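You operate a simulated robot arm through the tools that you are given. There is no shell and no other tool. Be economical: measure what you need, move in short steps, check, and stop when the job is done.

You are at the controls of a simulated two-armed robot. One attempt, no reset.

## Task
Spot the yellow channel onto the white steel block from the steel drawer.
Fine: block into the welding jig, drawer shut, channel on top, screen shut, then table on; one pull of the spot lever; then table off, gas lever shut, screen left shut. Leave the other channels and blocks; welder and bottle stay on. Where these are worked on the way, their far stop is far enough and under half their travel is too little: steel drawer.

It is judged by the outcome, as a careful person would: the job done as asked, and still so three seconds after it is handed in. It fails if anything else is knocked over, pushed out of place, dropped, spilled or broken.

## Robot
Two 7-joint arms with two-finger parallel grippers on one trunk, on a base that drives. Base frame: it is fixed to the floor where the robot stands at the start and does not move with it; the origin is under the middle of the robot, x ahead of it, y to its left, z up. Readings come in m, degrees, newtons and seconds.
The left shoulder is at the start at [0.07, 0.188, 1.261], the right one opposite. With the tool pointing down near the work surface each hand reaches from about 0.1 to 0.7 m from the robot's upright axis, wherever it stands, measured 20 degrees to its own side. Places, roughly: bleed button [1, 0.1, 0.9]; blue pusher [1, 0, 0.9]; current dial [0.2, 2.4, 0.9]; flow knob [0.4, 2.1, 1.1]; fume flap lever [1.2, 0, 1.1]; gas lever [1, 0.3, 0.9]; gas test switch [0.3, 2.2, 0.8]; green bottle valve [0.5, 2.1, 1.1]; orange screen [1.2, -0.3, 0.9]; red channel [1.5, 0, 0.75]; spot lever [1.2, -0.3, 1]; steel drawer [1, 0.1, 0.7]; table switch [1.1, 0.1, 0.9]; time dial [1, 0.2, 0.9]; toggle clamp [1, -0.2, 0.9]; welder [0.4, 2.4, 0.9]. Payload 3.91 kg a hand.
Tool frame (each hand has its own): the origin (TCP) lies between the finger pads and is the grasp point; the fingertips stand 0.03 m ahead of it; z points along the fingers, y is the line along which they close. The gripper opens to 0.11 m. The fingers are 0.02 m wide and 0.01 m thick; the gripper's body (0.048 by 0.112 m) begins 0.055 m behind the TCP.
Orientation is told as [roll, pitch, yaw] about the base's x, y, z axes, in that order, counted from this pose: with the fingers straight down and closing along the base's y, the tool's x points along the base's -x, its y along +y and its z along -z.

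## Interface
- The arms move only by the tool move_arm. It takes "left_plan", "right_plan" or both (then of equal length, played together; a hand with none holds still); each is one flat list of numbers, 7 for each row, row after row: the opening, from 0 (shut) to 1 (fully open), then the shift along the tool's x, y, z in m, then the turn, a rotation vector about the tool's x, y, z in degrees. In form: [claw, x, y, z, ax, ay, az, claw, x, y, z, ax, ay, az, ...]. A call has 1 to 12 rows; each row shifts and turns the commanded pose from where the row before left it, along the tool's axes as they then stand. A row lasts 0.2 s, in which the tool goes at most 0.05 m and 8.6 degrees; a call with a longer step from one row to the next is refused whole, and so is a gripper value outside its range. Where a pose cannot be reached the arm comes as near as it can. A force on the tool above 70 N (or 10 N above the force at the start of the call, whichever is more), or a blocked arm, ends the call early, and 0.2 s more pass. Each finger travels about 0.072 m/s and halts on what it meets, pressing with about 27 N; the grip force reading is that of the motor and also rises with nothing between the fingers. The clock runs only during rows and for 0.2 s after the last one: add rows that do not move to give the fingers time. It gives the time, the measured TCP pose, the force on the tool (base axes), the opening and the grip force at its end, in the units of the frame above (readings bear some noise), with the torque about the TCP (base axes, N m) and any sound that the robot's microphone picked up.
- Cameras (640 x 400 px; columns grow to the right, rows downward): "scene" is now at [0.135, -0.0071, 1.4827]; the picture's right is [-0.09, -1.00, 0.00], its down [-0.62, 0.06, -0.78] and it looks along [0.78, -0.07, -0.63] (base axes); focal length 243 px, centre (320, 200). "left" rides on the left gripper at [0.072, -0.017, -0.103] in its tool frame; the picture's right is [0.23, 0.97, 0.00], its down [-0.76, 0.18, -0.62] and it looks along [-0.61, 0.14, 0.78] (tool axes); focal length 222 px, centre (320, 200). "right" rides on the right gripper at [0.072, 0.017, -0.103] in its tool frame; the picture's right is [-0.23, 0.97, 0.00], its down [-0.76, -0.18, -0.62] and it looks along [-0.61, -0.14, 0.78] (tool axes); focal length 222 px, centre (320, 200). There is no depth. A picture from a camera that has moved, and an enlarged one, comes with that camera's place and axes in the base frame and with its lens.
- capture(camera): a new picture of that camera. No time passes.
- raise_lower(by): slides the trunk up (or, below 0, down) by that many m; the arms and the scene camera ride with it, the base frame stays. It gives what a move gives, with no picture.
- roll_base(legs): drives the robot by 1 to 6 legs, each [ahead, turn to the left] in m and degrees, along the robot's own axes; the way and the turn of a leg run together, so that a leg with both is an arc; at most 1.5 m and 180 degrees a leg. The arms and the cameras ride along, it lands a little off, and it stops where it bumps. It gives what a move gives.
- head_to(pan, tilt): turns the head with the scene camera to pan (to the left, within 86 degrees either way) and tilt (down, from -29 to 69), counted from straight ahead of the robot. It gives what a move gives.
- close_up(camera, box): a new picture of the part [left, top, right, bottom] of that camera's present view, enlarged. No time passes.
- job_done(): hands the job in; it is judged then, once.

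Work in short steps. Places have to be worked out from the pictures, the camera data and where the tool is seen: move nearer, look again, correct. Check each grasp and each placing, and mend what went wrong. You have 120 turns and 92 pictures in all, those below and enlarged ones among them. Open the grippers and draw the arms clear of the work before you hand the job in, unless the task says otherwise.

The tools are called after "Call:" as a command line: name --argument value ..., lists and objects as JSON in quotes. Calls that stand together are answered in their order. move_arm: Moves the arms, as the interface text tells. Its arguments: {"type":"object","properties":{"left_plan":{"type":"array"},"right_plan":{"type":"array"}},"required":[]} The other tools are called the same way: raise_lower (by) slides the trunk up or down; roll_base (legs) drives the base; head_to (pan, tilt) turns the head that bears the scene camera; capture (camera) takes a picture; close_up (camera, box) takes an enlarged picture of a part of a camera's view; job_done () hands the job in.

At the start:

```text
time_s: 0.0
left_tool_pos: [0.5883, 0.2359, 1.3283]
left_tool_rot: [0.0, -0.1, 0.0]
left_ft_force: [-0.2, 0.1, 0.0]
left_wrist_torque: [0.01, -0.01, 0.01]
left_gripper_width: 0.11
left_finger_force: 0.1
right_tool_pos: [0.5692, -0.2805, 1.3162]
right_tool_rot: [0.0, 0.0, 0.0]
right_ft_force: [-0.3, -0.5, 0.1]
right_wrist_torque: [-0.03, 0.01, 0.0]
right_gripper_width: 0.1102
right_finger_force: 0.0
trunk travel left (down, up): [-0.771, 0.169]
robot x, y, heading: [0.0013, 0.004, 0.2]
head pan, tilt: [-5.1, 38.8]
```

scene: 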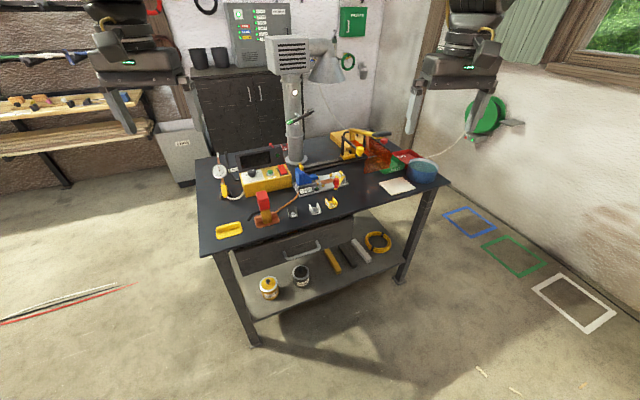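
right: 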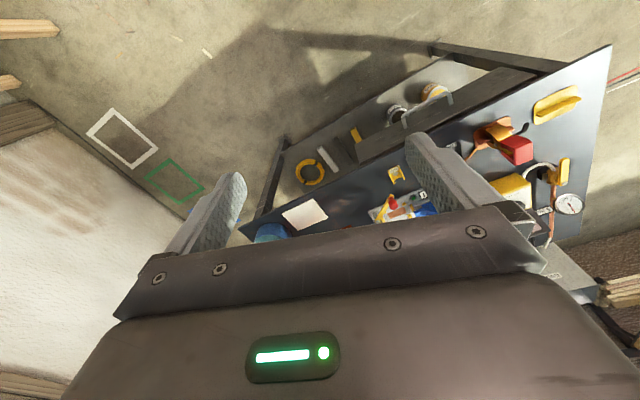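
left: 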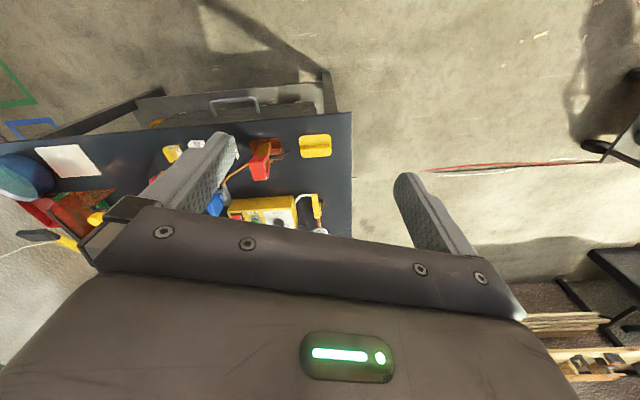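

I start with enlarged views of the bench to identify the parts.

Call:
close_up --camera "scene" --box '[200, 120, 330, 250]'

Call:
close_up --camera "scene" --box '[270, 110, 450, 230]'

```text
3.08 times, centred on (265, 185) of scene
camera zoom: at [0.135, -0.0071, 1.4827], right [-0.09, -1.0, 0.0], down [-0.62, 0.06, -0.78], along [0.78, -0.07, -0.63], focal length 746 px, centre (489, 246)
```

zoom: 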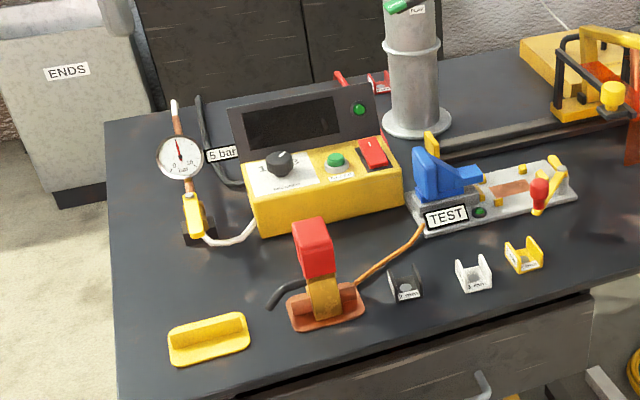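

```text
3.33 times, centred on (360, 170) of scene
camera zoom: at [0.135, -0.0071, 1.4827], right [-0.09, -1.0, 0.0], down [-0.62, 0.06, -0.78], along [0.78, -0.07, -0.63], focal length 809 px, centre (187, 300)
```

zoom: 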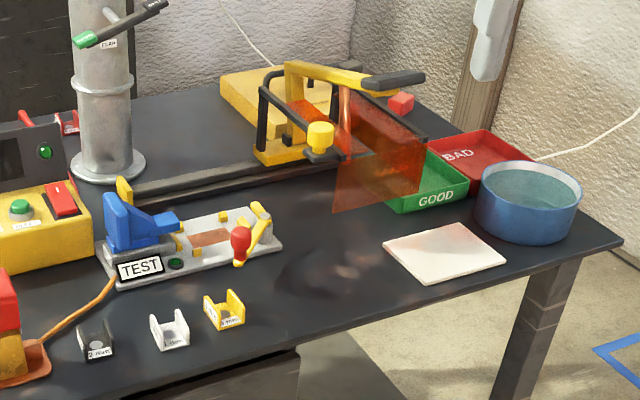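

The bench is turned about 18° to the left. I drive to a spot squarely in front of it, near its middle.

Call:
roll_base --legs '[[0, -45], [0.45, 0], [0, 63]]'

Call:
head_to --pan 0 --tilt 40

Call:
capture --camera "scene"

```text
time_s: 7.5
left_tool_pos: [0.8016, 0.0895, 1.3296]
left_tool_rot: [0.0, 0.0, 18.2]
left_ft_force: [0.4, -0.3, 0.6]
left_wrist_torque: [0.0, -0.01, 0.0]
left_gripper_width: 0.1099
left_finger_force: 0.1
right_tool_pos: [0.9438, -0.4061, 1.3177]
right_tool_rot: [0.0, -0.1, 18.1]
right_ft_force: [0.0, 0.4, 0.7]
right_wrist_torque: [0.03, 0.0, 0.01]
right_gripper_width: 0.1099
right_finger_force: 0.3
trunk travel left (down, up): [-0.771, 0.169]
robot x, y, heading: [0.3156, -0.3153, 18.5]
head pan, tilt: [-5.1, 38.8]
```

```text
time_s: 8.2
left_tool_pos: [0.8015, 0.0898, 1.3285]
left_tool_rot: [0.0, 0.1, 18.2]
left_ft_force: [-0.3, 0.3, 0.3]
left_wrist_torque: [0.04, -0.01, 0.0]
left_gripper_width: 0.1101
left_finger_force: 0.1
right_tool_pos: [0.9434, -0.4062, 1.3181]
right_tool_rot: [0.0, 0.0, 18.2]
right_ft_force: [-0.1, -0.1, -0.4]
right_wrist_torque: [-0.01, 0.0, 0.0]
right_gripper_width: 0.1098
right_finger_force: 0.1
trunk travel left (down, up): [-0.771, 0.169]
robot x, y, heading: [0.3174, -0.3179, 18.1]
head pan, tilt: [0.0, 40.0]
```

```text
86 pictures are left
camera scene: at [0.4452, -0.2744, 1.4809], right [0.31, -0.95, 0.0], down [-0.61, -0.2, -0.77], along [0.73, 0.24, -0.64], focal length 243 px, centre (320, 200)
```

scene: 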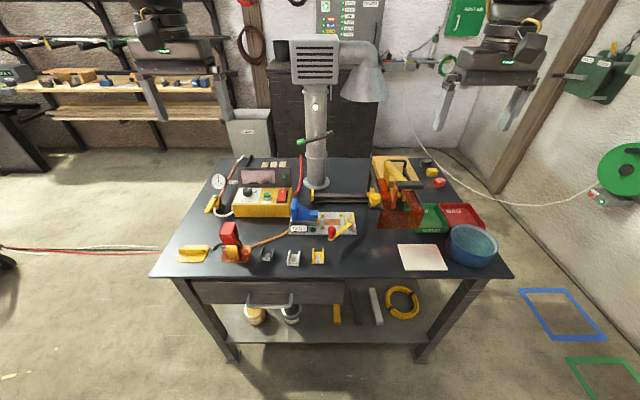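

Well aligned. I enlarge the welder, the jig and the left group.

Call:
close_up --camera "scene" --box '[280, 180, 380, 270]'

Call:
close_up --camera "scene" --box '[350, 145, 450, 235]'

Call:
close_up --camera "scene" --box '[190, 150, 320, 270]'

```text
4.44 times, centred on (330, 225) of scene
camera zoom: at [0.4452, -0.2744, 1.4809], right [0.31, -0.95, 0.0], down [-0.61, -0.2, -0.77], along [0.73, 0.24, -0.64], focal length 1078 px, centre (276, 89)
```

zoom: 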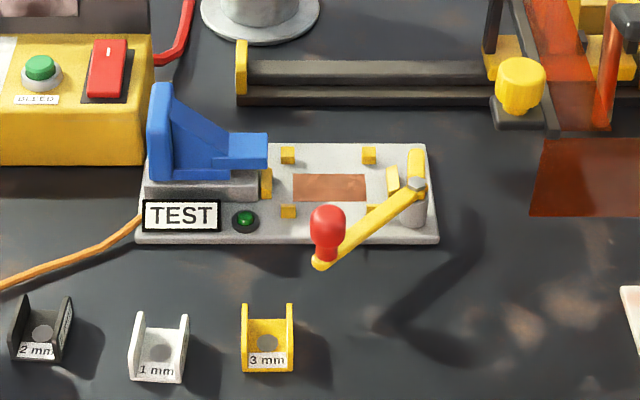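

```text
4.44 times, centred on (400, 190) of scene
camera zoom: at [0.4452, -0.2744, 1.4809], right [0.31, -0.95, 0.0], down [-0.61, -0.2, -0.77], along [0.73, 0.24, -0.64], focal length 1078 px, centre (-36, 244)
```

zoom: 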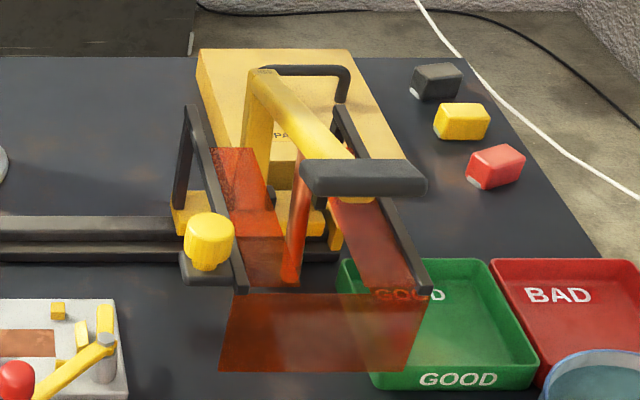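

```text
3.33 times, centred on (255, 210) of scene
camera zoom: at [0.4452, -0.2744, 1.4809], right [0.31, -0.95, 0.0], down [-0.61, -0.2, -0.77], along [0.73, 0.24, -0.64], focal length 809 px, centre (537, 167)
```

zoom: 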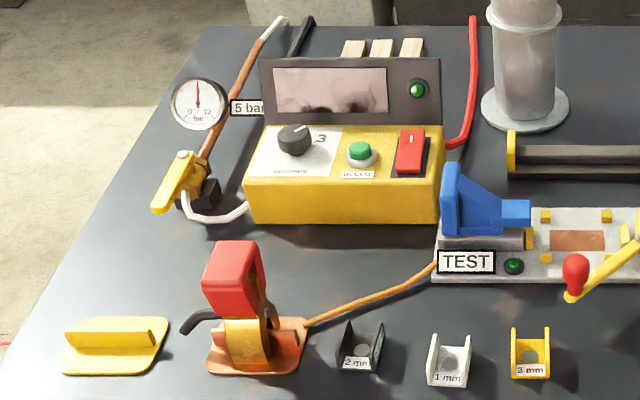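

The close-ups render sharply, so I look closer at the spot welder, the dial and the jig from here.

Call:
close_up --camera "scene" --box '[364, 150, 428, 230]'

Call:
close_up --camera "scene" --box '[225, 162, 297, 207]'

Call:
close_up --camera "scene" --box '[200, 272, 440, 352]'

```text
5.00 times, centred on (396, 190) of scene
camera zoom: at [0.4452, -0.2744, 1.4809], right [0.31, -0.95, 0.0], down [-0.61, -0.2, -0.77], along [0.73, 0.24, -0.64], focal length 1213 px, centre (-60, 250)
```

zoom: 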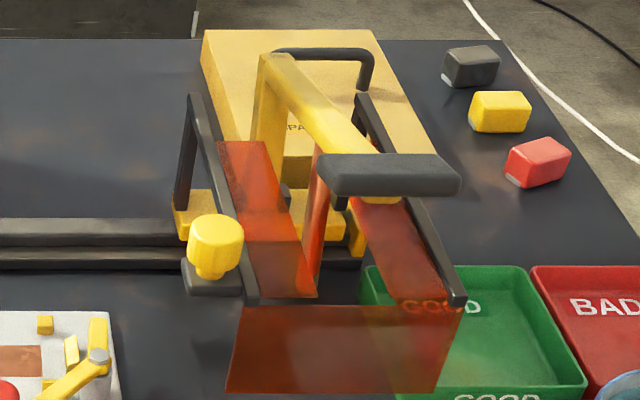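

```text
8.89 times, centred on (261, 184) of scene
camera zoom: at [0.4452, -0.2744, 1.4809], right [0.31, -0.95, 0.0], down [-0.61, -0.2, -0.77], along [0.73, 0.24, -0.64], focal length 2156 px, centre (844, 338)
```

zoom: 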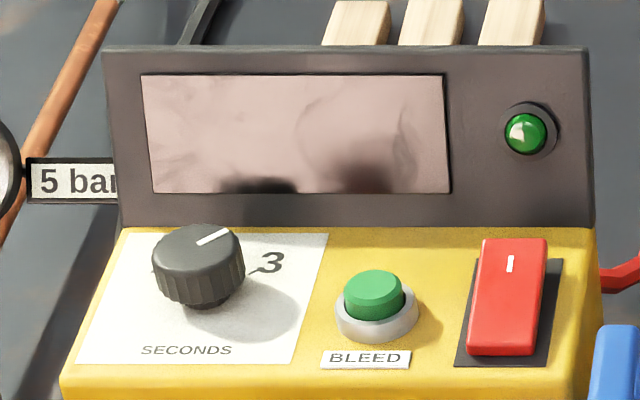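

```text
2.67 times, centred on (320, 312) of scene
camera zoom: at [0.4452, -0.2744, 1.4809], right [0.31, -0.95, 0.0], down [-0.61, -0.2, -0.77], along [0.73, 0.24, -0.64], focal length 647 px, centre (320, -99)
```

zoom: 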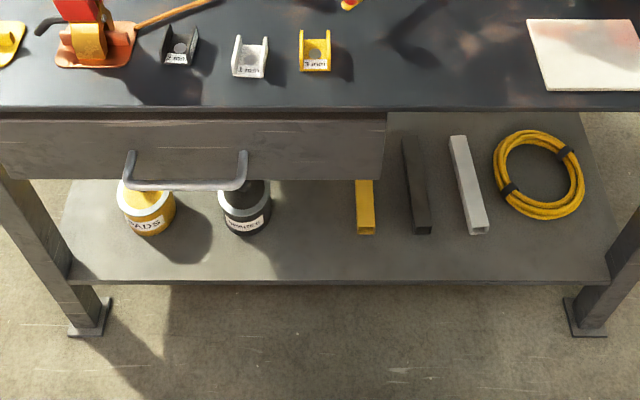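

I lower the trunk a bit for a flatter look at the spot welder and screen.

Call:
raise_lower --by -0.2

Call:
head_to --pan -20 --tilt 30

Call:
capture --camera "scene"

Call:
capture --camera "right"

```text
time_s: 10.4
left_tool_pos: [0.8011, 0.0901, 1.1299]
left_tool_rot: [0.0, 0.0, 18.1]
left_ft_force: [-0.1, -0.9, 0.2]
left_wrist_torque: [-0.02, -0.02, 0.02]
left_gripper_width: 0.1104
left_finger_force: 0.0
right_tool_pos: [0.9434, -0.4071, 1.119]
right_tool_rot: [0.0, 0.0, 18.2]
right_ft_force: [-0.3, 1.2, -0.6]
right_wrist_torque: [-0.01, 0.04, -0.02]
right_gripper_width: 0.11
right_finger_force: 0.1
trunk travel left (down, up): [-0.571, 0.369]
robot x, y, heading: [0.3175, -0.3176, 18.3]
head pan, tilt: [0.0, 40.0]
```

```text
time_s: 11.2
left_tool_pos: [0.8029, 0.0898, 1.1287]
left_tool_rot: [-0.1, 0.0, 18.2]
left_ft_force: [-0.2, -0.8, -0.7]
left_wrist_torque: [-0.01, 0.0, -0.01]
left_gripper_width: 0.1102
left_finger_force: 0.0
right_tool_pos: [0.9443, -0.4067, 1.1178]
right_tool_rot: [0.0, 0.0, 18.2]
right_ft_force: [0.3, -0.3, 0.2]
right_wrist_torque: [-0.01, -0.01, 0.02]
right_gripper_width: 0.1099
right_finger_force: 0.0
trunk travel left (down, up): [-0.571, 0.369]
robot x, y, heading: [0.3135, -0.3181, 18.4]
head pan, tilt: [-20.0, 30.0]
```

```text
79 pictures are left
camera scene: at [0.4548, -0.3038, 1.2962], right [-0.03, -1.0, 0.0], down [-0.5, 0.02, -0.87], along [0.87, -0.03, -0.5], focal length 243 px, centre (320, 200)
```

scene: 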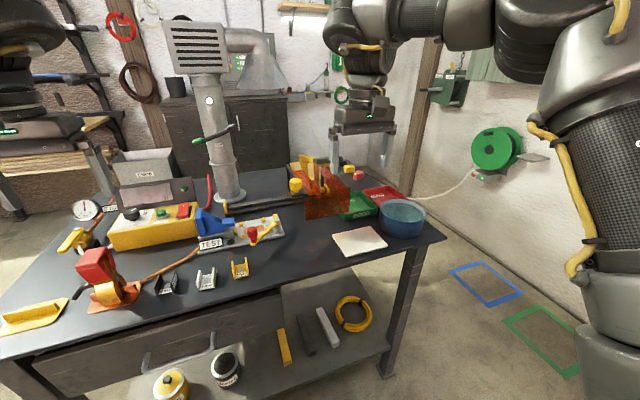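

```text
78 pictures are left
camera right: at [0.8704, -0.4113, 1.2214], right [-0.09, 1.0, 0.0], down [0.78, 0.07, 0.62], along [0.62, 0.05, -0.78], focal length 222 px, centre (320, 200)
```

right: 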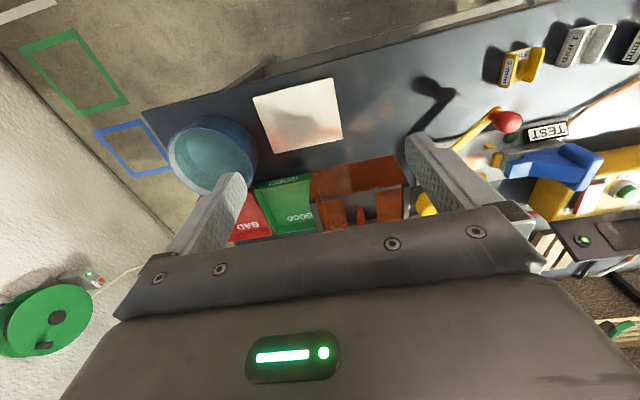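

Call:
close_up --camera "scene" --box '[275, 150, 365, 225]'

Call:
close_up --camera "scene" --box '[190, 200, 290, 295]'

```text
5.33 times, centred on (320, 188) of scene
camera zoom: at [0.4548, -0.3038, 1.2962], right [-0.03, -1.0, 0.0], down [-0.5, 0.02, -0.87], along [0.87, -0.03, -0.5], focal length 1294 px, centre (320, 267)
```

zoom: 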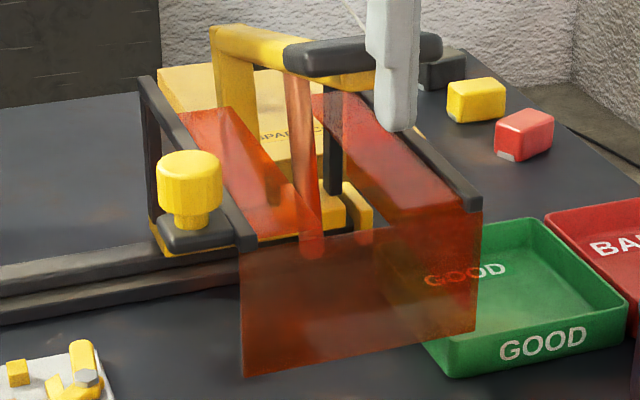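

```text
4.21 times, centred on (240, 248) of scene
camera zoom: at [0.4548, -0.3038, 1.2962], right [-0.03, -1.0, 0.0], down [-0.5, 0.02, -0.87], along [0.87, -0.03, -0.5], focal length 1021 px, centre (657, 0)
```

zoom: 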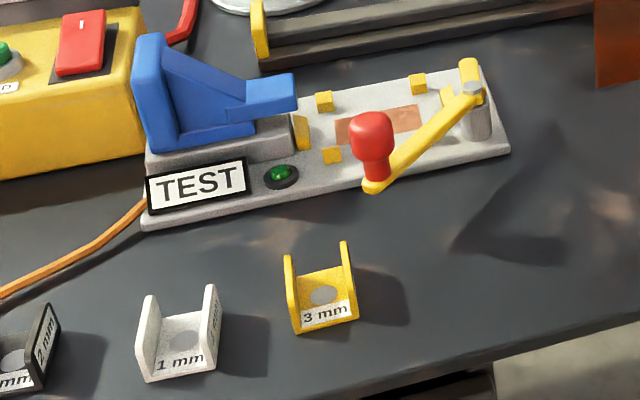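

The weld head and orange screen ride on a rail (yellow knob) and slide over the jig with the copper plate. First the drawer: look at its handle.

Call:
head_to --pan 12 --tilt 55

Call:
capture --camera "scene"

```text
time_s: 12.2
left_tool_pos: [0.8023, 0.0895, 1.1291]
left_tool_rot: [0.0, 0.0, 18.3]
left_ft_force: [0.5, -0.3, 0.2]
left_wrist_torque: [0.0, -0.01, 0.0]
left_gripper_width: 0.11
left_finger_force: 0.1
right_tool_pos: [0.9445, -0.4058, 1.1177]
right_tool_rot: [0.0, 0.0, 18.3]
right_ft_force: [0.0, -0.2, 0.4]
right_wrist_torque: [0.02, 0.03, 0.02]
right_gripper_width: 0.1101
right_finger_force: 0.0
trunk travel left (down, up): [-0.571, 0.369]
robot x, y, heading: [0.3206, -0.318, 18.0]
head pan, tilt: [12.0, 55.0]
```

```text
75 pictures are left
camera scene: at [0.4268, -0.2648, 1.2602], right [0.5, -0.86, 0.0], down [-0.71, -0.41, -0.57], along [0.5, 0.29, -0.82], focal length 243 px, centre (320, 200)
```

scene: 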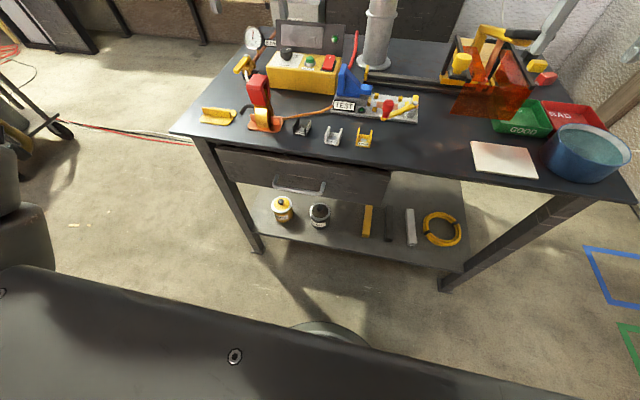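

Call:
close_up --camera "scene" --box '[260, 140, 340, 210]'

```text
5.71 times, centred on (300, 175) of scene
camera zoom: at [0.4268, -0.2648, 1.2602], right [0.5, -0.86, 0.0], down [-0.71, -0.41, -0.57], along [0.5, 0.29, -0.82], focal length 1386 px, centre (434, 343)
```

zoom: 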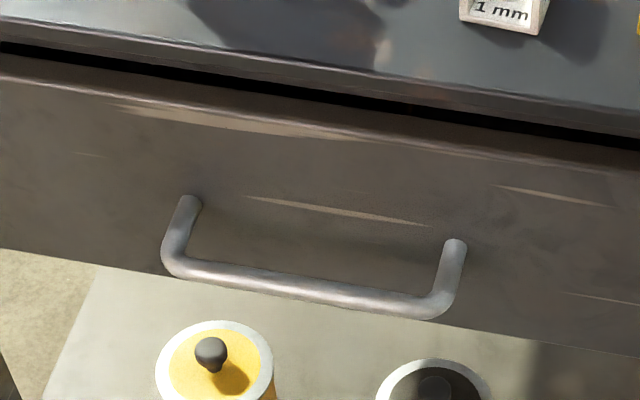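

Bar middle is at about (0.755, -0.003, 0.715), parallel to the bench front. I back off a little and turn the left hand to point forward at it.

Call:
roll_base --legs '[[-0.12, 0]]'

Call:
move_arm --left_plan '[1, 0.035, -0.02, 0, 0, 0, 0, 1, 0.035, -0.02, 0, 0, 0, 0, 1, 0, -0.03, 0, 0, -8, 0, 1, 0, 0, 0, 0, -8, 0, 1, 0, 0, 0, 0, -8, 0, 1, 0, 0, 0, 0, -8, 0, 1, 0, 0, 0, 0, -8, 0, 1, 0, 0, 0, 0, -8, 0, 1, 0, 0, 0, 0, -8, 0, 1, 0, 0, 0, 0, -8, 0, 1, 0, 0, 0, 0, -8, 0, 1, 0, 0, 0, 0, 0, 0]'

Call:
move_arm --left_plan '[1, 0, 0, 0, 0, 0, 8.2, 1, 0, 0, 0, 0, 0, 8.2, 1, 0, 0, 0, 0, 0, 8.2, 1, 0, 0, 0, 0, 0, 8.2, 1, 0, 0, 0, 0, 0, 8.2, 1, 0, 0, 0, 0, 0, 8.2, 1, 0, 0, 0, 0, 0, 8.2, 1, 0, 0, 0, 0, 0, 8.2, 1, 0, 0, 0, 0, 0, 8.2, 1, 0, 0, 0, 0, 0, 8.2, 1, 0, 0, 0, 0, 0, 8, 1, 0, 0, 0, 0, 0, 0]'

```text
time_s: 13.4
left_tool_pos: [0.6866, 0.0521, 1.1293]
left_tool_rot: [0.0, 0.0, 18.1]
left_ft_force: [-0.2, -0.5, 0.6]
left_wrist_torque: [-0.01, 0.0, -0.02]
left_gripper_width: 0.1101
left_finger_force: 0.0
right_tool_pos: [0.8287, -0.4453, 1.1192]
right_tool_rot: [0.0, 0.0, 18.0]
right_ft_force: [-0.4, -0.1, -0.5]
right_wrist_torque: [-0.01, -0.01, -0.02]
right_gripper_width: 0.1102
right_finger_force: 0.0
trunk travel left (down, up): [-0.571, 0.369]
robot x, y, heading: [0.2013, -0.3557, 17.9]
head pan, tilt: [12.0, 55.0]
```

```text
time_s: 16.0
left_tool_pos: [0.6585, 0.0564, 1.1943]
left_tool_rot: [0.1, -68.0, 17.7]
left_ft_force: [0.8, 0.1, -0.7]
left_wrist_torque: [-0.03, 0.02, 0.01]
left_gripper_width: 0.1099
left_finger_force: 0.0
left hand out of reach, approached as far as the arm can: row 6, 7, 8, 9, 10, 11
right_tool_pos: [0.8281, -0.4447, 1.1174]
right_tool_rot: [0.0, -0.2, 18.1]
right_ft_force: [-0.1, 0.5, -0.2]
right_wrist_torque: [0.02, -0.02, -0.01]
right_gripper_width: 0.1099
right_finger_force: 0.0
trunk travel left (down, up): [-0.571, 0.369]
robot x, y, heading: [0.2, -0.3574, 17.8]
head pan, tilt: [12.0, 55.0]
```

```text
time_s: 18.6
left_tool_pos: [0.6581, 0.0561, 1.1941]
left_tool_rot: [67.9, 0.2, -71.9]
left_ft_force: [-0.2, -0.7, 0.3]
left_wrist_torque: [0.04, 0.02, 0.01]
left_gripper_width: 0.11
left_finger_force: 0.0
right_tool_pos: [0.828, -0.444, 1.1164]
right_tool_rot: [0.1, -0.1, 18.0]
right_ft_force: [0.3, -0.6, 0.2]
right_wrist_torque: [0.02, 0.01, 0.0]
right_gripper_width: 0.1099
right_finger_force: 0.1
trunk travel left (down, up): [-0.571, 0.369]
robot x, y, heading: [0.2022, -0.351, 18.0]
head pan, tilt: [12.0, 55.0]
```

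The hand points forward, 22° downward, closing vertically. I take it back slightly and lower it in front of the handle.

Call:
move_arm --left_plan '[1, 0, -0.0109, -0.0269, 0, 0, 0, 1, 0, -0.0109, -0.0269, 0, 0, 0, 1, -0.0086, -0.0395, 0.016, 0, 0, 0, 1, -0.0086, -0.0395, 0.016, 0, 0, 0, 1, -0.0086, -0.0395, 0.016, 0, 0, 0, 1, -0.0086, -0.0395, 0.016, 0, 0, 0, 1, -0.0086, -0.0395, 0.016, 0, 0, 0, 1, -0.0086, -0.0395, 0.016, 0, 0, 0, 1, -0.0086, -0.0395, 0.016, 0, 0, 0, 1, -0.0086, -0.0395, 0.016, 0, 0, 0]'

Call:
capture --camera "scene"

```text
time_s: 20.8
left_tool_pos: [0.6797, -0.0109, 0.909]
left_tool_rot: [67.6, -0.1, -72.0]
left_ft_force: [0.0, -0.4, -0.2]
left_wrist_torque: [-0.02, -0.04, -0.01]
left_gripper_width: 0.1102
left_finger_force: 0.1
left hand out of reach, approached as far as the arm can: row 4, 5, 6, 8, 9, 10
right_tool_pos: [0.8306, -0.4452, 1.1173]
right_tool_rot: [0.1, 0.2, 18.1]
right_ft_force: [0.4, 0.4, -0.3]
right_wrist_torque: [0.0, 0.0, 0.0]
right_gripper_width: 0.1101
right_finger_force: 0.1
trunk travel left (down, up): [-0.571, 0.369]
robot x, y, heading: [0.2044, -0.355, 18.3]
head pan, tilt: [12.0, 55.0]
```

```text
73 pictures are left
camera scene: at [0.3129, -0.3036, 1.2601], right [0.5, -0.86, 0.0], down [-0.71, -0.41, -0.57], along [0.49, 0.29, -0.82], focal length 243 px, centre (320, 200)
```

scene: 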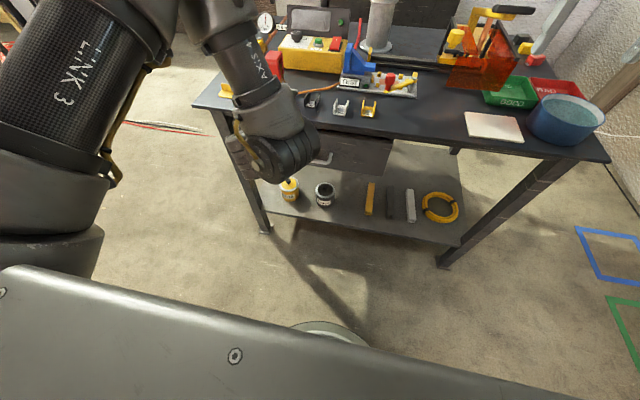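

The arm is folded too tightly there; I back the base 6 cm and lower the trunk instead.

Call:
roll_base --legs '[[-0.07, 0]]'

Call:
raise_lower --by -0.17

Call:
capture --camera "left"

```text
time_s: 21.8
left_tool_pos: [0.6127, -0.0329, 0.9088]
left_tool_rot: [67.8, 0.0, -72.0]
left_ft_force: [-0.3, 0.1, 0.6]
left_wrist_torque: [0.01, 0.03, 0.0]
left_gripper_width: 0.1101
left_finger_force: 0.0
right_tool_pos: [0.7629, -0.4659, 1.1177]
right_tool_rot: [0.1, -0.1, 18.3]
right_ft_force: [-0.7, 0.0, 1.3]
right_wrist_torque: [0.0, -0.03, 0.0]
right_gripper_width: 0.1098
right_finger_force: 0.0
trunk travel left (down, up): [-0.571, 0.369]
robot x, y, heading: [0.1382, -0.3752, 18.3]
head pan, tilt: [12.0, 55.0]
```

```text
time_s: 23.7
left_tool_pos: [0.6124, -0.0335, 0.7385]
left_tool_rot: [67.7, 0.1, -71.9]
left_ft_force: [0.3, -0.1, 0.7]
left_wrist_torque: [-0.02, 0.02, 0.01]
left_gripper_width: 0.1101
left_finger_force: 0.1
right_tool_pos: [0.762, -0.4657, 0.9475]
right_tool_rot: [0.0, 0.0, 18.3]
right_ft_force: [0.0, -0.6, 0.0]
right_wrist_torque: [0.01, 0.04, 0.01]
right_gripper_width: 0.1101
right_finger_force: 0.0
trunk travel left (down, up): [-0.401, 0.539]
robot x, y, heading: [0.134, -0.3751, 18.1]
head pan, tilt: [12.0, 55.0]
```

```text
72 pictures are left
camera left: at [0.4937, 0.005, 0.7628], right [0.28, 0.33, 0.9], down [-0.25, -0.88, 0.4], along [0.93, -0.34, -0.17], focal length 222 px, centre (320, 200)
```

left: 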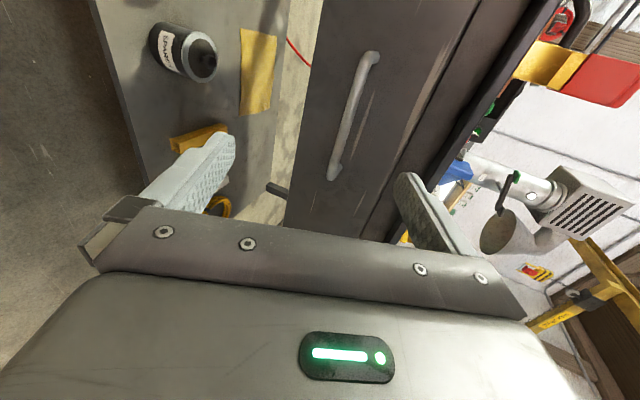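

The handle lines up (bar mid ≈ (0.757, 0.005, 0.715)). I narrow the gripper and go half way.

Call:
move_arm --left_plan '[0.4, 0, 0.0075, 0.0342, 0, 0, 0, 0.4, 0, 0.0075, 0.0342, 0, 0, 0, 0.4, 0, 0, 0, 0, 0, 0]'

Call:
capture --camera "left"

```text
time_s: 24.5
left_tool_pos: [0.6792, -0.0118, 0.7278]
left_tool_rot: [67.7, -0.1, -71.9]
left_ft_force: [-0.8, 0.5, 0.1]
left_wrist_torque: [0.01, -0.02, -0.01]
left_gripper_width: 0.0441
left_finger_force: 0.1
right_tool_pos: [0.7626, -0.4662, 0.9481]
right_tool_rot: [0.0, -0.1, 18.2]
right_ft_force: [1.0, 0.4, -0.3]
right_wrist_torque: [0.01, 0.01, 0.04]
right_gripper_width: 0.1099
right_finger_force: 0.1
trunk travel left (down, up): [-0.401, 0.539]
robot x, y, heading: [0.1387, -0.3802, 18.3]
head pan, tilt: [12.0, 55.0]
```

```text
71 pictures are left
camera left: at [0.5594, 0.0263, 0.7511], right [0.28, 0.33, 0.9], down [-0.25, -0.88, 0.4], along [0.93, -0.34, -0.16], focal length 222 px, centre (320, 200)
```

left: 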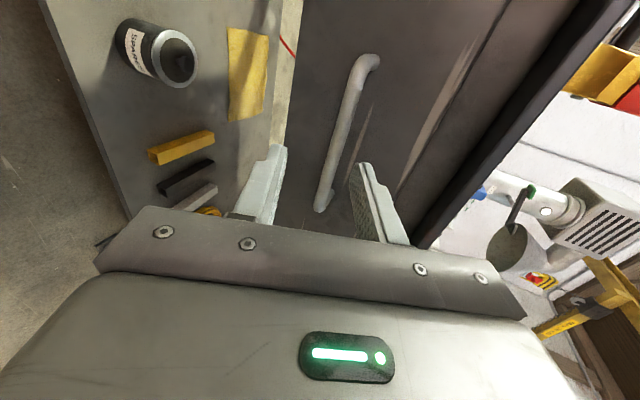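

Call:
move_arm --left_plan '[0.4, 0, 0.0075, 0.0342, 0, 0, 0, 0.4, 0, 0.0075, 0.0342, 0, 0, 0, 0.4, 0, 0, 0, 0, 0, 0]'

Call:
capture --camera "left"

```text
time_s: 25.3
left_tool_pos: [0.7424, 0.0098, 0.7142]
left_tool_rot: [67.7, 0.0, -71.9]
left_ft_force: [0.1, 0.0, -0.2]
left_wrist_torque: [0.0, -0.02, 0.01]
left_gripper_width: 0.0437
left_finger_force: 0.0
right_tool_pos: [0.7627, -0.4661, 0.9484]
right_tool_rot: [0.0, 0.0, 18.2]
right_ft_force: [0.4, 0.3, 0.0]
right_wrist_torque: [-0.01, 0.02, -0.02]
right_gripper_width: 0.1103
right_finger_force: 0.1
trunk travel left (down, up): [-0.401, 0.539]
robot x, y, heading: [0.1325, -0.3777, 17.7]
head pan, tilt: [12.0, 55.0]
```

```text
70 pictures are left
camera left: at [0.6241, 0.0473, 0.7381], right [0.28, 0.33, 0.9], down [-0.25, -0.88, 0.4], along [0.93, -0.34, -0.17], focal length 222 px, centre (320, 200)
```

left: 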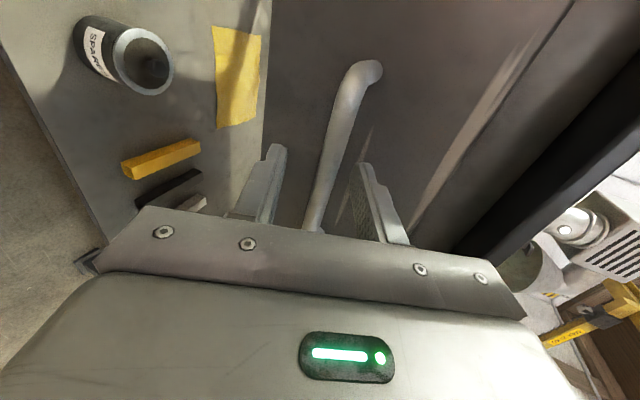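

The bar lies between the fingers; I close on it.

Call:
move_arm --left_plan '[0, 0, 0, 0, 0, 0, 0, 0, 0, 0, 0, 0, 0, 0, 0, 0, 0, 0, 0, 0, 0]'

```text
time_s: 26.1
left_tool_pos: [0.743, 0.0108, 0.7164]
left_tool_rot: [67.8, -0.1, -71.8]
left_ft_force: [3.6, 2.9, 12.3]
left_wrist_torque: [-0.08, -0.17, 0.14]
left_gripper_width: 0.0116
left_finger_force: 44.9
right_tool_pos: [0.7621, -0.4661, 0.9487]
right_tool_rot: [0.0, 0.0, 18.2]
right_ft_force: [0.2, 1.1, -0.1]
right_wrist_torque: [-0.03, 0.01, 0.01]
right_gripper_width: 0.1099
right_finger_force: 0.1
trunk travel left (down, up): [-0.401, 0.539]
robot x, y, heading: [0.1347, -0.3781, 18.3]
head pan, tilt: [12.0, 55.0]
```

Gripped (11.6 mm). I pull the drawer out by driving the base straight back.

Call:
roll_base --legs '[[-0.1, 0]]'

Call:
roll_base --legs '[[-0.1, 0]]'

Call:
head_to --pan 8 --tilt 45

Call:
capture --camera "scene"

```text
time_s: 27.3
left_tool_pos: [0.6461, -0.0217, 0.7163]
left_tool_rot: [67.8, -0.1, -71.8]
left_ft_force: [-0.9, 4.2, 17.6]
left_wrist_torque: [-0.24, -0.21, 0.23]
left_gripper_width: 0.0118
left_finger_force: 45.2
right_tool_pos: [0.6656, -0.4968, 0.9493]
right_tool_rot: [0.0, -0.2, 18.2]
right_ft_force: [-0.1, -0.1, 0.3]
right_wrist_torque: [0.0, -0.02, -0.03]
right_gripper_width: 0.1098
right_finger_force: 0.0
trunk travel left (down, up): [-0.401, 0.539]
robot x, y, heading: [0.0406, -0.4081, 18.1]
head pan, tilt: [12.0, 55.0]
```

```text
time_s: 28.4
left_tool_pos: [0.5513, -0.0528, 0.7167]
left_tool_rot: [68.0, -0.1, -71.8]
left_ft_force: [0.2, 1.6, 14.1]
left_wrist_torque: [-0.17, -0.2, 0.11]
left_gripper_width: 0.0117
left_finger_force: 44.7
right_tool_pos: [0.5711, -0.5282, 0.9488]
right_tool_rot: [0.1, -0.1, 18.3]
right_ft_force: [0.7, -0.8, -0.2]
right_wrist_torque: [0.03, -0.01, -0.02]
right_gripper_width: 0.1101
right_finger_force: 0.0
trunk travel left (down, up): [-0.401, 0.539]
robot x, y, heading: [-0.0507, -0.4398, 18.3]
head pan, tilt: [12.0, 55.0]
```

```text
time_s: 29.2
left_tool_pos: [0.5525, -0.0519, 0.7173]
left_tool_rot: [67.9, -0.3, -71.8]
left_ft_force: [0.2, 1.3, 11.2]
left_wrist_torque: [-0.08, -0.13, -0.27]
left_gripper_width: 0.0117
left_finger_force: 45.2
right_tool_pos: [0.5716, -0.5283, 0.9482]
right_tool_rot: [0.0, -0.1, 18.2]
right_ft_force: [0.0, 0.2, 0.1]
right_wrist_torque: [-0.01, 0.0, 0.0]
right_gripper_width: 0.1101
right_finger_force: 0.0
trunk travel left (down, up): [-0.401, 0.539]
robot x, y, heading: [-0.0558, -0.4364, 18.3]
head pan, tilt: [8.0, 45.0]
```

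```text
69 pictures are left
camera scene: at [0.0647, -0.3875, 1.1038], right [0.44, -0.9, 0.0], down [-0.63, -0.31, -0.71], along [0.63, 0.31, -0.71], focal length 243 px, centre (320, 200)
```

scene: 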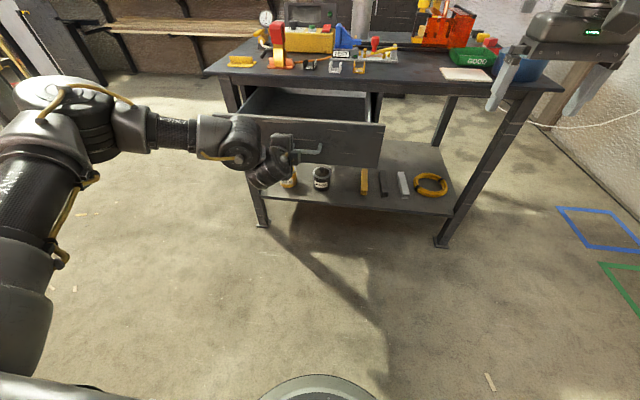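

Open by 20 cm with little force; I pull a bit further, then release.

Call:
roll_base --legs '[[-0.05, 0]]'

Call:
move_arm --left_plan '[0.4, 0, 0, 0, 0, 0, 0, 0.4, 0, 0, 0, 0, 0, 0, 0.4, 0, 0, 0, 0, 0, 0]'

```text
time_s: 30.1
left_tool_pos: [0.5038, -0.069, 0.7164]
left_tool_rot: [67.9, -0.1, -71.7]
left_ft_force: [0.6, 2.4, 17.6]
left_wrist_torque: [0.28, -0.05, 0.68]
left_gripper_width: 0.0119
left_finger_force: 45.0
right_tool_pos: [0.5241, -0.5454, 0.9484]
right_tool_rot: [0.0, -0.1, 18.1]
right_ft_force: [0.8, -0.4, -0.4]
right_wrist_torque: [0.03, 0.01, 0.01]
right_gripper_width: 0.1103
right_finger_force: 0.0
trunk travel left (down, up): [-0.401, 0.539]
robot x, y, heading: [-0.1016, -0.4509, 18.0]
head pan, tilt: [8.0, 45.0]
```

```text
time_s: 30.9
left_tool_pos: [0.5054, -0.0676, 0.716]
left_tool_rot: [67.8, 0.0, -71.7]
left_ft_force: [1.3, 0.1, -0.9]
left_wrist_torque: [0.02, 0.01, 0.01]
left_gripper_width: 0.0439
left_finger_force: 0.1
right_tool_pos: [0.5253, -0.543, 0.9478]
right_tool_rot: [0.0, 0.0, 18.2]
right_ft_force: [-0.2, -1.2, -0.2]
right_wrist_torque: [-0.01, 0.01, 0.02]
right_gripper_width: 0.1099
right_finger_force: 0.2
trunk travel left (down, up): [-0.401, 0.539]
robot x, y, heading: [-0.1002, -0.4558, 18.1]
head pan, tilt: [8.0, 45.0]
```

Released. I back the hand off the bar with the base, then raise the trunk and look into the drawer.

Call:
roll_base --legs '[[-0.12, 0]]'

Call:
raise_lower --by 0.45

Call:
capture --camera "scene"

```text
time_s: 31.6
left_tool_pos: [0.5024, -0.0699, 0.7127]
left_tool_rot: [67.6, -0.2, -71.9]
left_ft_force: [1.0, -0.1, -0.3]
left_wrist_torque: [-0.02, -0.01, 0.0]
left_gripper_width: 0.0442
left_finger_force: 0.0
right_tool_pos: [0.5213, -0.5458, 0.9459]
right_tool_rot: [-0.1, 0.2, 18.1]
right_ft_force: [-0.7, 0.2, -0.3]
right_wrist_torque: [0.02, 0.02, -0.02]
right_gripper_width: 0.1101
right_finger_force: 0.0
trunk travel left (down, up): [-0.401, 0.539]
robot x, y, heading: [-0.1076, -0.4612, 17.8]
head pan, tilt: [8.0, 45.0]
stopped in leg 1: the robot was blocked; the commanded pose is now the measured one
```

```text
refused: 0.45 is not a number from -0.4 to 0.4
```

```text
68 pictures are left
camera scene: at [0.0168, -0.4035, 1.1032], right [0.44, -0.9, 0.0], down [-0.64, -0.31, -0.7], along [0.63, 0.31, -0.71], focal length 243 px, centre (320, 200)
```

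scene: 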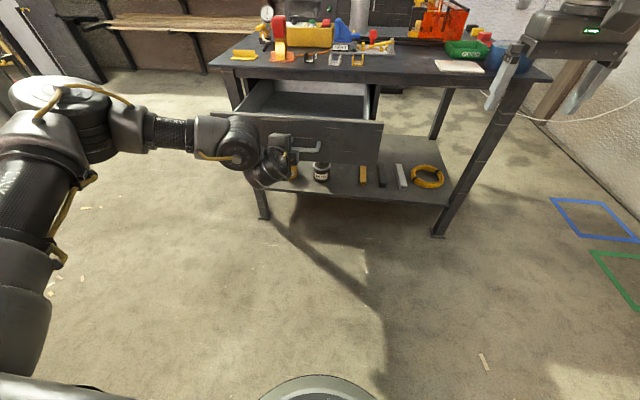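

The base is blocked behind, so I retract the hand with the arm instead.

Call:
move_arm --left_plan '[0.4, 0, -0.011, -0.0278, 0, 0, 0, 0.4, 0, -0.0113, -0.0278, 0, 0, 0, 0.4, 0, -0.0113, -0.0278, 0, 0, 0, 0.4, 0, -0.0113, -0.0278, 0, 0, 0]'

```text
time_s: 32.6
left_tool_pos: [0.3887, -0.1094, 0.7157]
left_tool_rot: [67.6, 0.3, -71.9]
left_ft_force: [1.3, 0.3, 0.1]
left_wrist_torque: [0.0, 0.03, 0.0]
left_gripper_width: 0.044
left_finger_force: 0.0
right_tool_pos: [0.5236, -0.5499, 0.944]
right_tool_rot: [0.4, 0.4, 18.3]
right_ft_force: [0.8, 0.3, 0.5]
right_wrist_torque: [0.03, 0.13, -0.03]
right_gripper_width: 0.1098
right_finger_force: 0.1
trunk travel left (down, up): [-0.401, 0.539]
robot x, y, heading: [-0.114, -0.457, 18.0]
head pan, tilt: [8.0, 45.0]
```

Call:
raise_lower --by 0.4

Call:
head_to --pan 10 --tilt 42

Call:
capture --camera "scene"

```text
time_s: 36.5
left_tool_pos: [0.3821, -0.1078, 1.1167]
left_tool_rot: [67.9, -0.1, -71.7]
left_ft_force: [0.9, 0.1, -0.9]
left_wrist_torque: [0.03, 0.03, 0.0]
left_gripper_width: 0.0441
left_finger_force: 0.1
right_tool_pos: [0.5169, -0.5473, 1.3488]
right_tool_rot: [0.0, -0.1, 18.3]
right_ft_force: [0.0, -0.1, -0.5]
right_wrist_torque: [0.0, -0.03, -0.02]
right_gripper_width: 0.11
right_finger_force: 0.0
trunk travel left (down, up): [-0.801, 0.139]
robot x, y, heading: [-0.1124, -0.4605, 17.9]
head pan, tilt: [8.0, 45.0]
```

```text
time_s: 37.1
left_tool_pos: [0.3828, -0.108, 1.1175]
left_tool_rot: [67.9, -0.1, -71.9]
left_ft_force: [-0.1, 0.8, 0.2]
left_wrist_torque: [0.02, 0.01, 0.01]
left_gripper_width: 0.0441
left_finger_force: 0.1
right_tool_pos: [0.5154, -0.548, 1.3493]
right_tool_rot: [-0.1, -0.2, 18.2]
right_ft_force: [-0.3, 0.0, -0.5]
right_wrist_torque: [0.02, 0.01, -0.02]
right_gripper_width: 0.1101
right_finger_force: 0.0
trunk travel left (down, up): [-0.801, 0.139]
robot x, y, heading: [-0.1147, -0.4576, 17.8]
head pan, tilt: [10.0, 42.0]
```

```text
67 pictures are left
camera scene: at [0.0108, -0.4023, 1.5079], right [0.47, -0.88, 0.0], down [-0.59, -0.31, -0.74], along [0.66, 0.35, -0.67], focal length 243 px, centre (320, 200)
```

scene: 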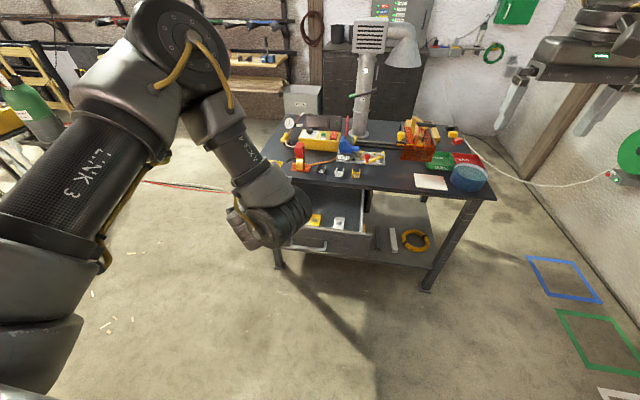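

The drawer is open with blocks visible. I turn the left hand back to pointing down, retracing the rotation.

Call:
move_arm --left_plan '[1, 0, 0, 0, 0, 0, -8.2, 1, 0, 0, 0, 0, 0, -8.2, 1, 0, 0, 0, 0, 0, -8.2, 1, 0, 0, 0, 0, 0, -8.2, 1, 0, 0, 0, 0, 0, -8.2, 1, 0, 0, 0, 0, 0, -8.2, 1, 0, 0, 0, 0, 0, -8.2, 1, 0, 0, 0, 0, 0, -8.2, 1, 0, 0, 0, 0, 0, -8.2, 1, 0, 0, 0, 0, 0, -8.2, 1, 0, 0, 0, 0, 0, -8, 1, 0, 0, 0, 0, 0, 0]'

Call:
move_arm --left_plan '[1, 0, 0, 0, 0, 7.5, 0, 1, 0, 0, 0, 0, 7.5, 0, 1, 0, 0, 0, 0, 7.5, 0, 1, 0, 0, 0, 0, 7.5, 0, 1, 0, 0, 0, 0, 7.5, 0, 1, 0, 0, 0, 0, 7.5, 0, 1, 0, 0, 0, 0, 7.5, 0, 1, 0, 0, 0, 0, 7.5, 0, 1, 0, 0, 0, 0, 8, 0, 1, 0, 0, 0, 0, 0, 0]'

Call:
capture --camera "scene"

```text
time_s: 39.7
left_tool_pos: [0.415, -0.0812, 1.1168]
left_tool_rot: [-0.7, -68.0, 18.7]
left_ft_force: [0.0, -0.2, 0.2]
left_wrist_torque: [0.0, -0.02, -0.04]
left_gripper_width: 0.1099
left_finger_force: 0.1
left hand out of reach, approached as far as the arm can: row 4, 5, 6, 7, 8, 9, 10, 11
right_tool_pos: [0.5148, -0.5465, 1.3493]
right_tool_rot: [0.0, -0.2, 18.1]
right_ft_force: [0.4, -0.4, 0.1]
right_wrist_torque: [0.03, 0.02, -0.02]
right_gripper_width: 0.1101
right_finger_force: 0.0
trunk travel left (down, up): [-0.801, 0.139]
robot x, y, heading: [-0.1076, -0.4612, 18.1]
head pan, tilt: [10.0, 42.0]
```

```text
time_s: 41.9
left_tool_pos: [0.4163, -0.0808, 1.1162]
left_tool_rot: [-0.2, 0.1, 18.3]
left_ft_force: [0.4, 0.4, 0.1]
left_wrist_torque: [0.01, 0.01, 0.03]
left_gripper_width: 0.1097
left_finger_force: 0.1
right_tool_pos: [0.5165, -0.5474, 1.3479]
right_tool_rot: [0.0, -0.2, 18.2]
right_ft_force: [-0.5, 0.5, 0.2]
right_wrist_torque: [0.0, 0.04, -0.01]
right_gripper_width: 0.1099
right_finger_force: 0.1
trunk travel left (down, up): [-0.801, 0.139]
robot x, y, heading: [-0.1067, -0.4573, 17.8]
head pan, tilt: [10.0, 42.0]
```

```text
66 pictures are left
camera scene: at [0.0103, -0.4018, 1.5079], right [0.47, -0.88, 0.0], down [-0.59, -0.31, -0.74], along [0.66, 0.35, -0.67], focal length 243 px, centre (320, 200)
```

scene: 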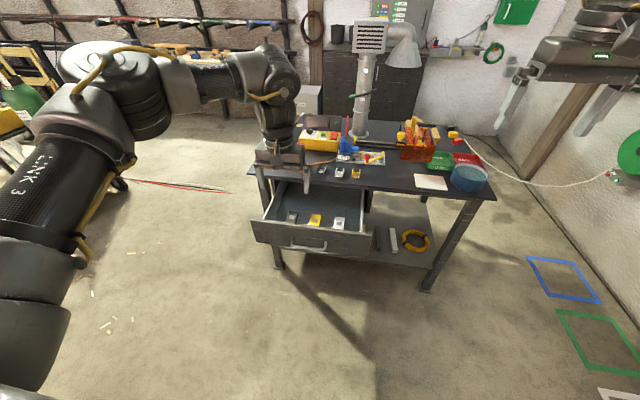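

Call:
close_up --camera "scene" --box '[250, 180, 375, 260]'

Call:
capture --camera "left"

```text
5.00 times, centred on (312, 220) of scene
camera zoom: at [0.0103, -0.4018, 1.5079], right [0.47, -0.88, 0.0], down [-0.59, -0.31, -0.74], along [0.66, 0.35, -0.67], focal length 1213 px, centre (358, 100)
```

zoom: 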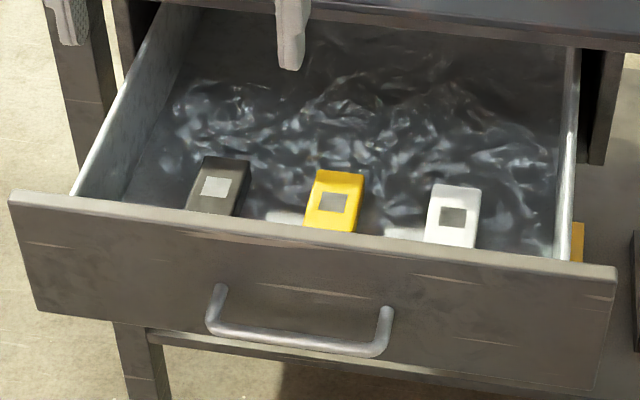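

```text
64 pictures are left
camera left: at [0.3524, -0.119, 1.2201], right [-0.52, 0.85, 0.0], down [0.67, 0.41, 0.62], along [0.53, 0.32, -0.78], focal length 222 px, centre (320, 200)
```

left: 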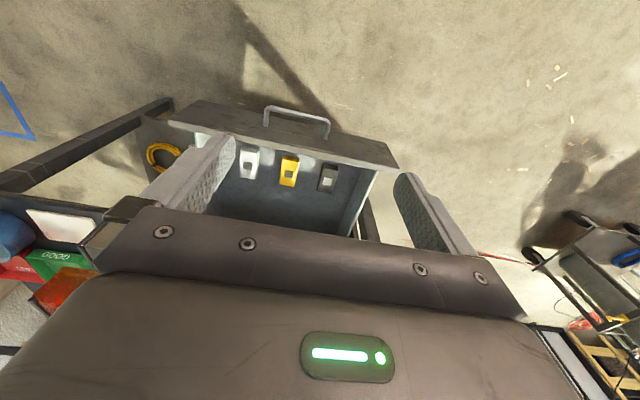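

White block is near (0.70, -0.13, ~0.70). I drive 0.28 m ahead so that it comes in reach, hand high above.

Call:
roll_base --legs '[[0.28, 0]]'

Call:
move_arm --left_plan '[1, 0.02, -0.045, 0, 0, 0, 0, 1, 0.005, -0.045, 0.01, 0, 0, 0, 1, 0, -0.01, 0.045, 0, 0, 0, 1, 0, 0, 0.045, 0, 0, 0, 1, 0, 0, 0.045, 0, 0, 0, 1, 0, 0, 0, 0, 0, 0]'

Call:
capture --camera "left"

```text
time_s: 43.9
left_tool_pos: [0.6784, 0.0057, 1.1169]
left_tool_rot: [-0.2, 0.0, 18.1]
left_ft_force: [0.1, -0.4, -0.1]
left_wrist_torque: [0.03, 0.0, 0.01]
left_gripper_width: 0.1102
left_finger_force: 0.0
right_tool_pos: [0.7795, -0.4608, 1.3499]
right_tool_rot: [0.0, -0.2, 18.2]
right_ft_force: [0.0, 0.3, -0.2]
right_wrist_torque: [-0.02, 0.0, 0.01]
right_gripper_width: 0.1099
right_finger_force: 0.1
trunk travel left (down, up): [-0.801, 0.139]
robot x, y, heading: [0.155, -0.3725, 17.9]
head pan, tilt: [10.0, 42.0]
```

```text
time_s: 45.2
left_tool_pos: [0.6897, -0.0975, 0.9691]
left_tool_rot: [-0.1, 0.1, 18.2]
left_ft_force: [0.8, 0.3, 0.6]
left_wrist_torque: [0.01, 0.0, -0.05]
left_gripper_width: 0.1098
left_finger_force: 0.0
right_tool_pos: [0.7796, -0.4595, 1.3486]
right_tool_rot: [0.0, -0.2, 18.1]
right_ft_force: [0.4, -0.2, 0.1]
right_wrist_torque: [-0.02, 0.0, 0.01]
right_gripper_width: 0.1103
right_finger_force: 0.1
trunk travel left (down, up): [-0.801, 0.139]
robot x, y, heading: [0.1514, -0.3754, 18.2]
head pan, tilt: [10.0, 42.0]
```

```text
63 pictures are left
camera left: at [0.6246, -0.1365, 1.0745], right [-0.52, 0.85, 0.0], down [0.67, 0.41, 0.62], along [0.53, 0.32, -0.78], focal length 222 px, centre (320, 200)
```

left: 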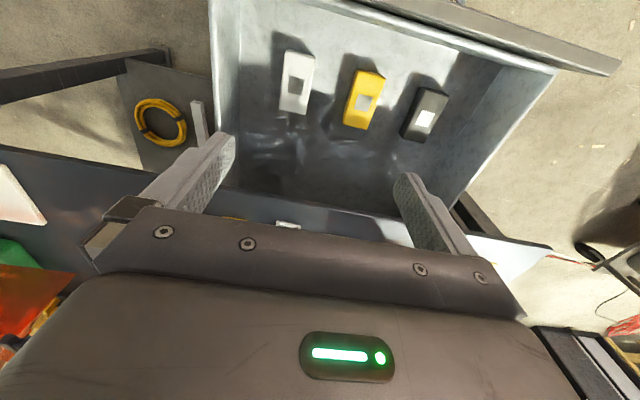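

Block top centre ≈ (0.692, -0.136, 0.71). I move above it and down to 0.80.

Call:
move_arm --left_plan '[0.85, 0.0098, -0.0373, 0, 0, 0, 0, 0.85, 0, 0, 0.045, 0, 0, 0, 0.85, 0, 0, 0.045, 0, 0, 0, 0.85, 0, 0, 0.045, 0, 0, 0, 0.85, 0, 0, 0.03, 0, 0, 0, 0.85, 0, 0, 0, 0, 0, 0]'

Call:
capture --camera "left"

```text
time_s: 46.6
left_tool_pos: [0.6895, -0.137, 0.8062]
left_tool_rot: [-0.1, 0.1, 18.3]
left_ft_force: [0.0, 0.6, -0.8]
left_wrist_torque: [0.02, 0.04, 0.0]
left_gripper_width: 0.0934
left_finger_force: 0.1
right_tool_pos: [0.7808, -0.4603, 1.3504]
right_tool_rot: [-0.1, -0.2, 18.2]
right_ft_force: [0.7, -0.1, -0.1]
right_wrist_torque: [0.01, 0.02, -0.01]
right_gripper_width: 0.1098
right_finger_force: 0.0
trunk travel left (down, up): [-0.801, 0.139]
robot x, y, heading: [0.1504, -0.3716, 18.0]
head pan, tilt: [10.0, 42.0]
```

```text
62 pictures are left
camera left: at [0.6265, -0.1753, 0.9102], right [-0.52, 0.85, 0.0], down [0.67, 0.41, 0.62], along [0.53, 0.32, -0.78], focal length 222 px, centre (320, 200)
```

left: 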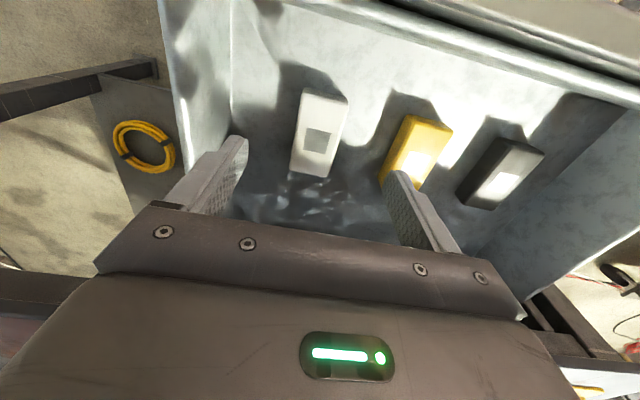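

Block is about 0.08 × 0.038 m, centre (0.70, -0.133). I shift slightly and descend, watching for contact.

Call:
move_arm --left_plan '[0.85, -0.011, 0, 0.03, 0, 0, 0, 0.85, 0, 0, 0.03, 0, 0, 0, 0.85, 0, 0, 0.02, 0, 0, 0, 0.85, 0, 0, 0, 0, 0, 0]'

Call:
capture --camera "left"

```text
time_s: 47.6
left_tool_pos: [0.6994, -0.135, 0.7264]
left_tool_rot: [0.0, 0.1, 18.3]
left_ft_force: [0.1, -0.8, -0.4]
left_wrist_torque: [0.04, -0.02, -0.02]
left_gripper_width: 0.0933
left_finger_force: 0.0
right_tool_pos: [0.7801, -0.4621, 1.3485]
right_tool_rot: [0.0, -0.2, 18.2]
right_ft_force: [-0.3, -0.9, 0.5]
right_wrist_torque: [0.05, -0.01, -0.01]
right_gripper_width: 0.1102
right_finger_force: 0.0
trunk travel left (down, up): [-0.801, 0.139]
robot x, y, heading: [0.1536, -0.3709, 17.9]
head pan, tilt: [10.0, 42.0]
```

```text
61 pictures are left
camera left: at [0.6366, -0.1734, 0.8303], right [-0.52, 0.85, 0.0], down [0.67, 0.41, 0.62], along [0.53, 0.32, -0.78], focal length 222 px, centre (320, 200)
```

left: 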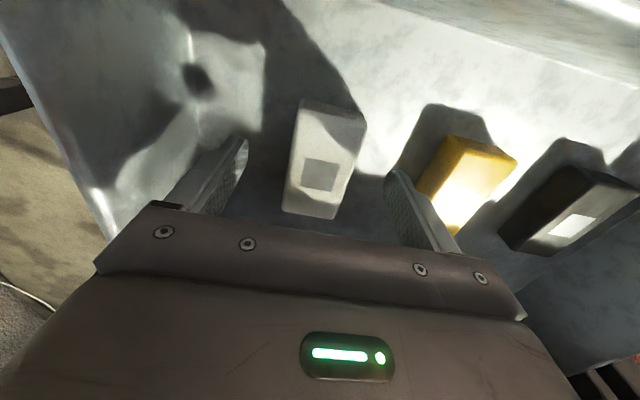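

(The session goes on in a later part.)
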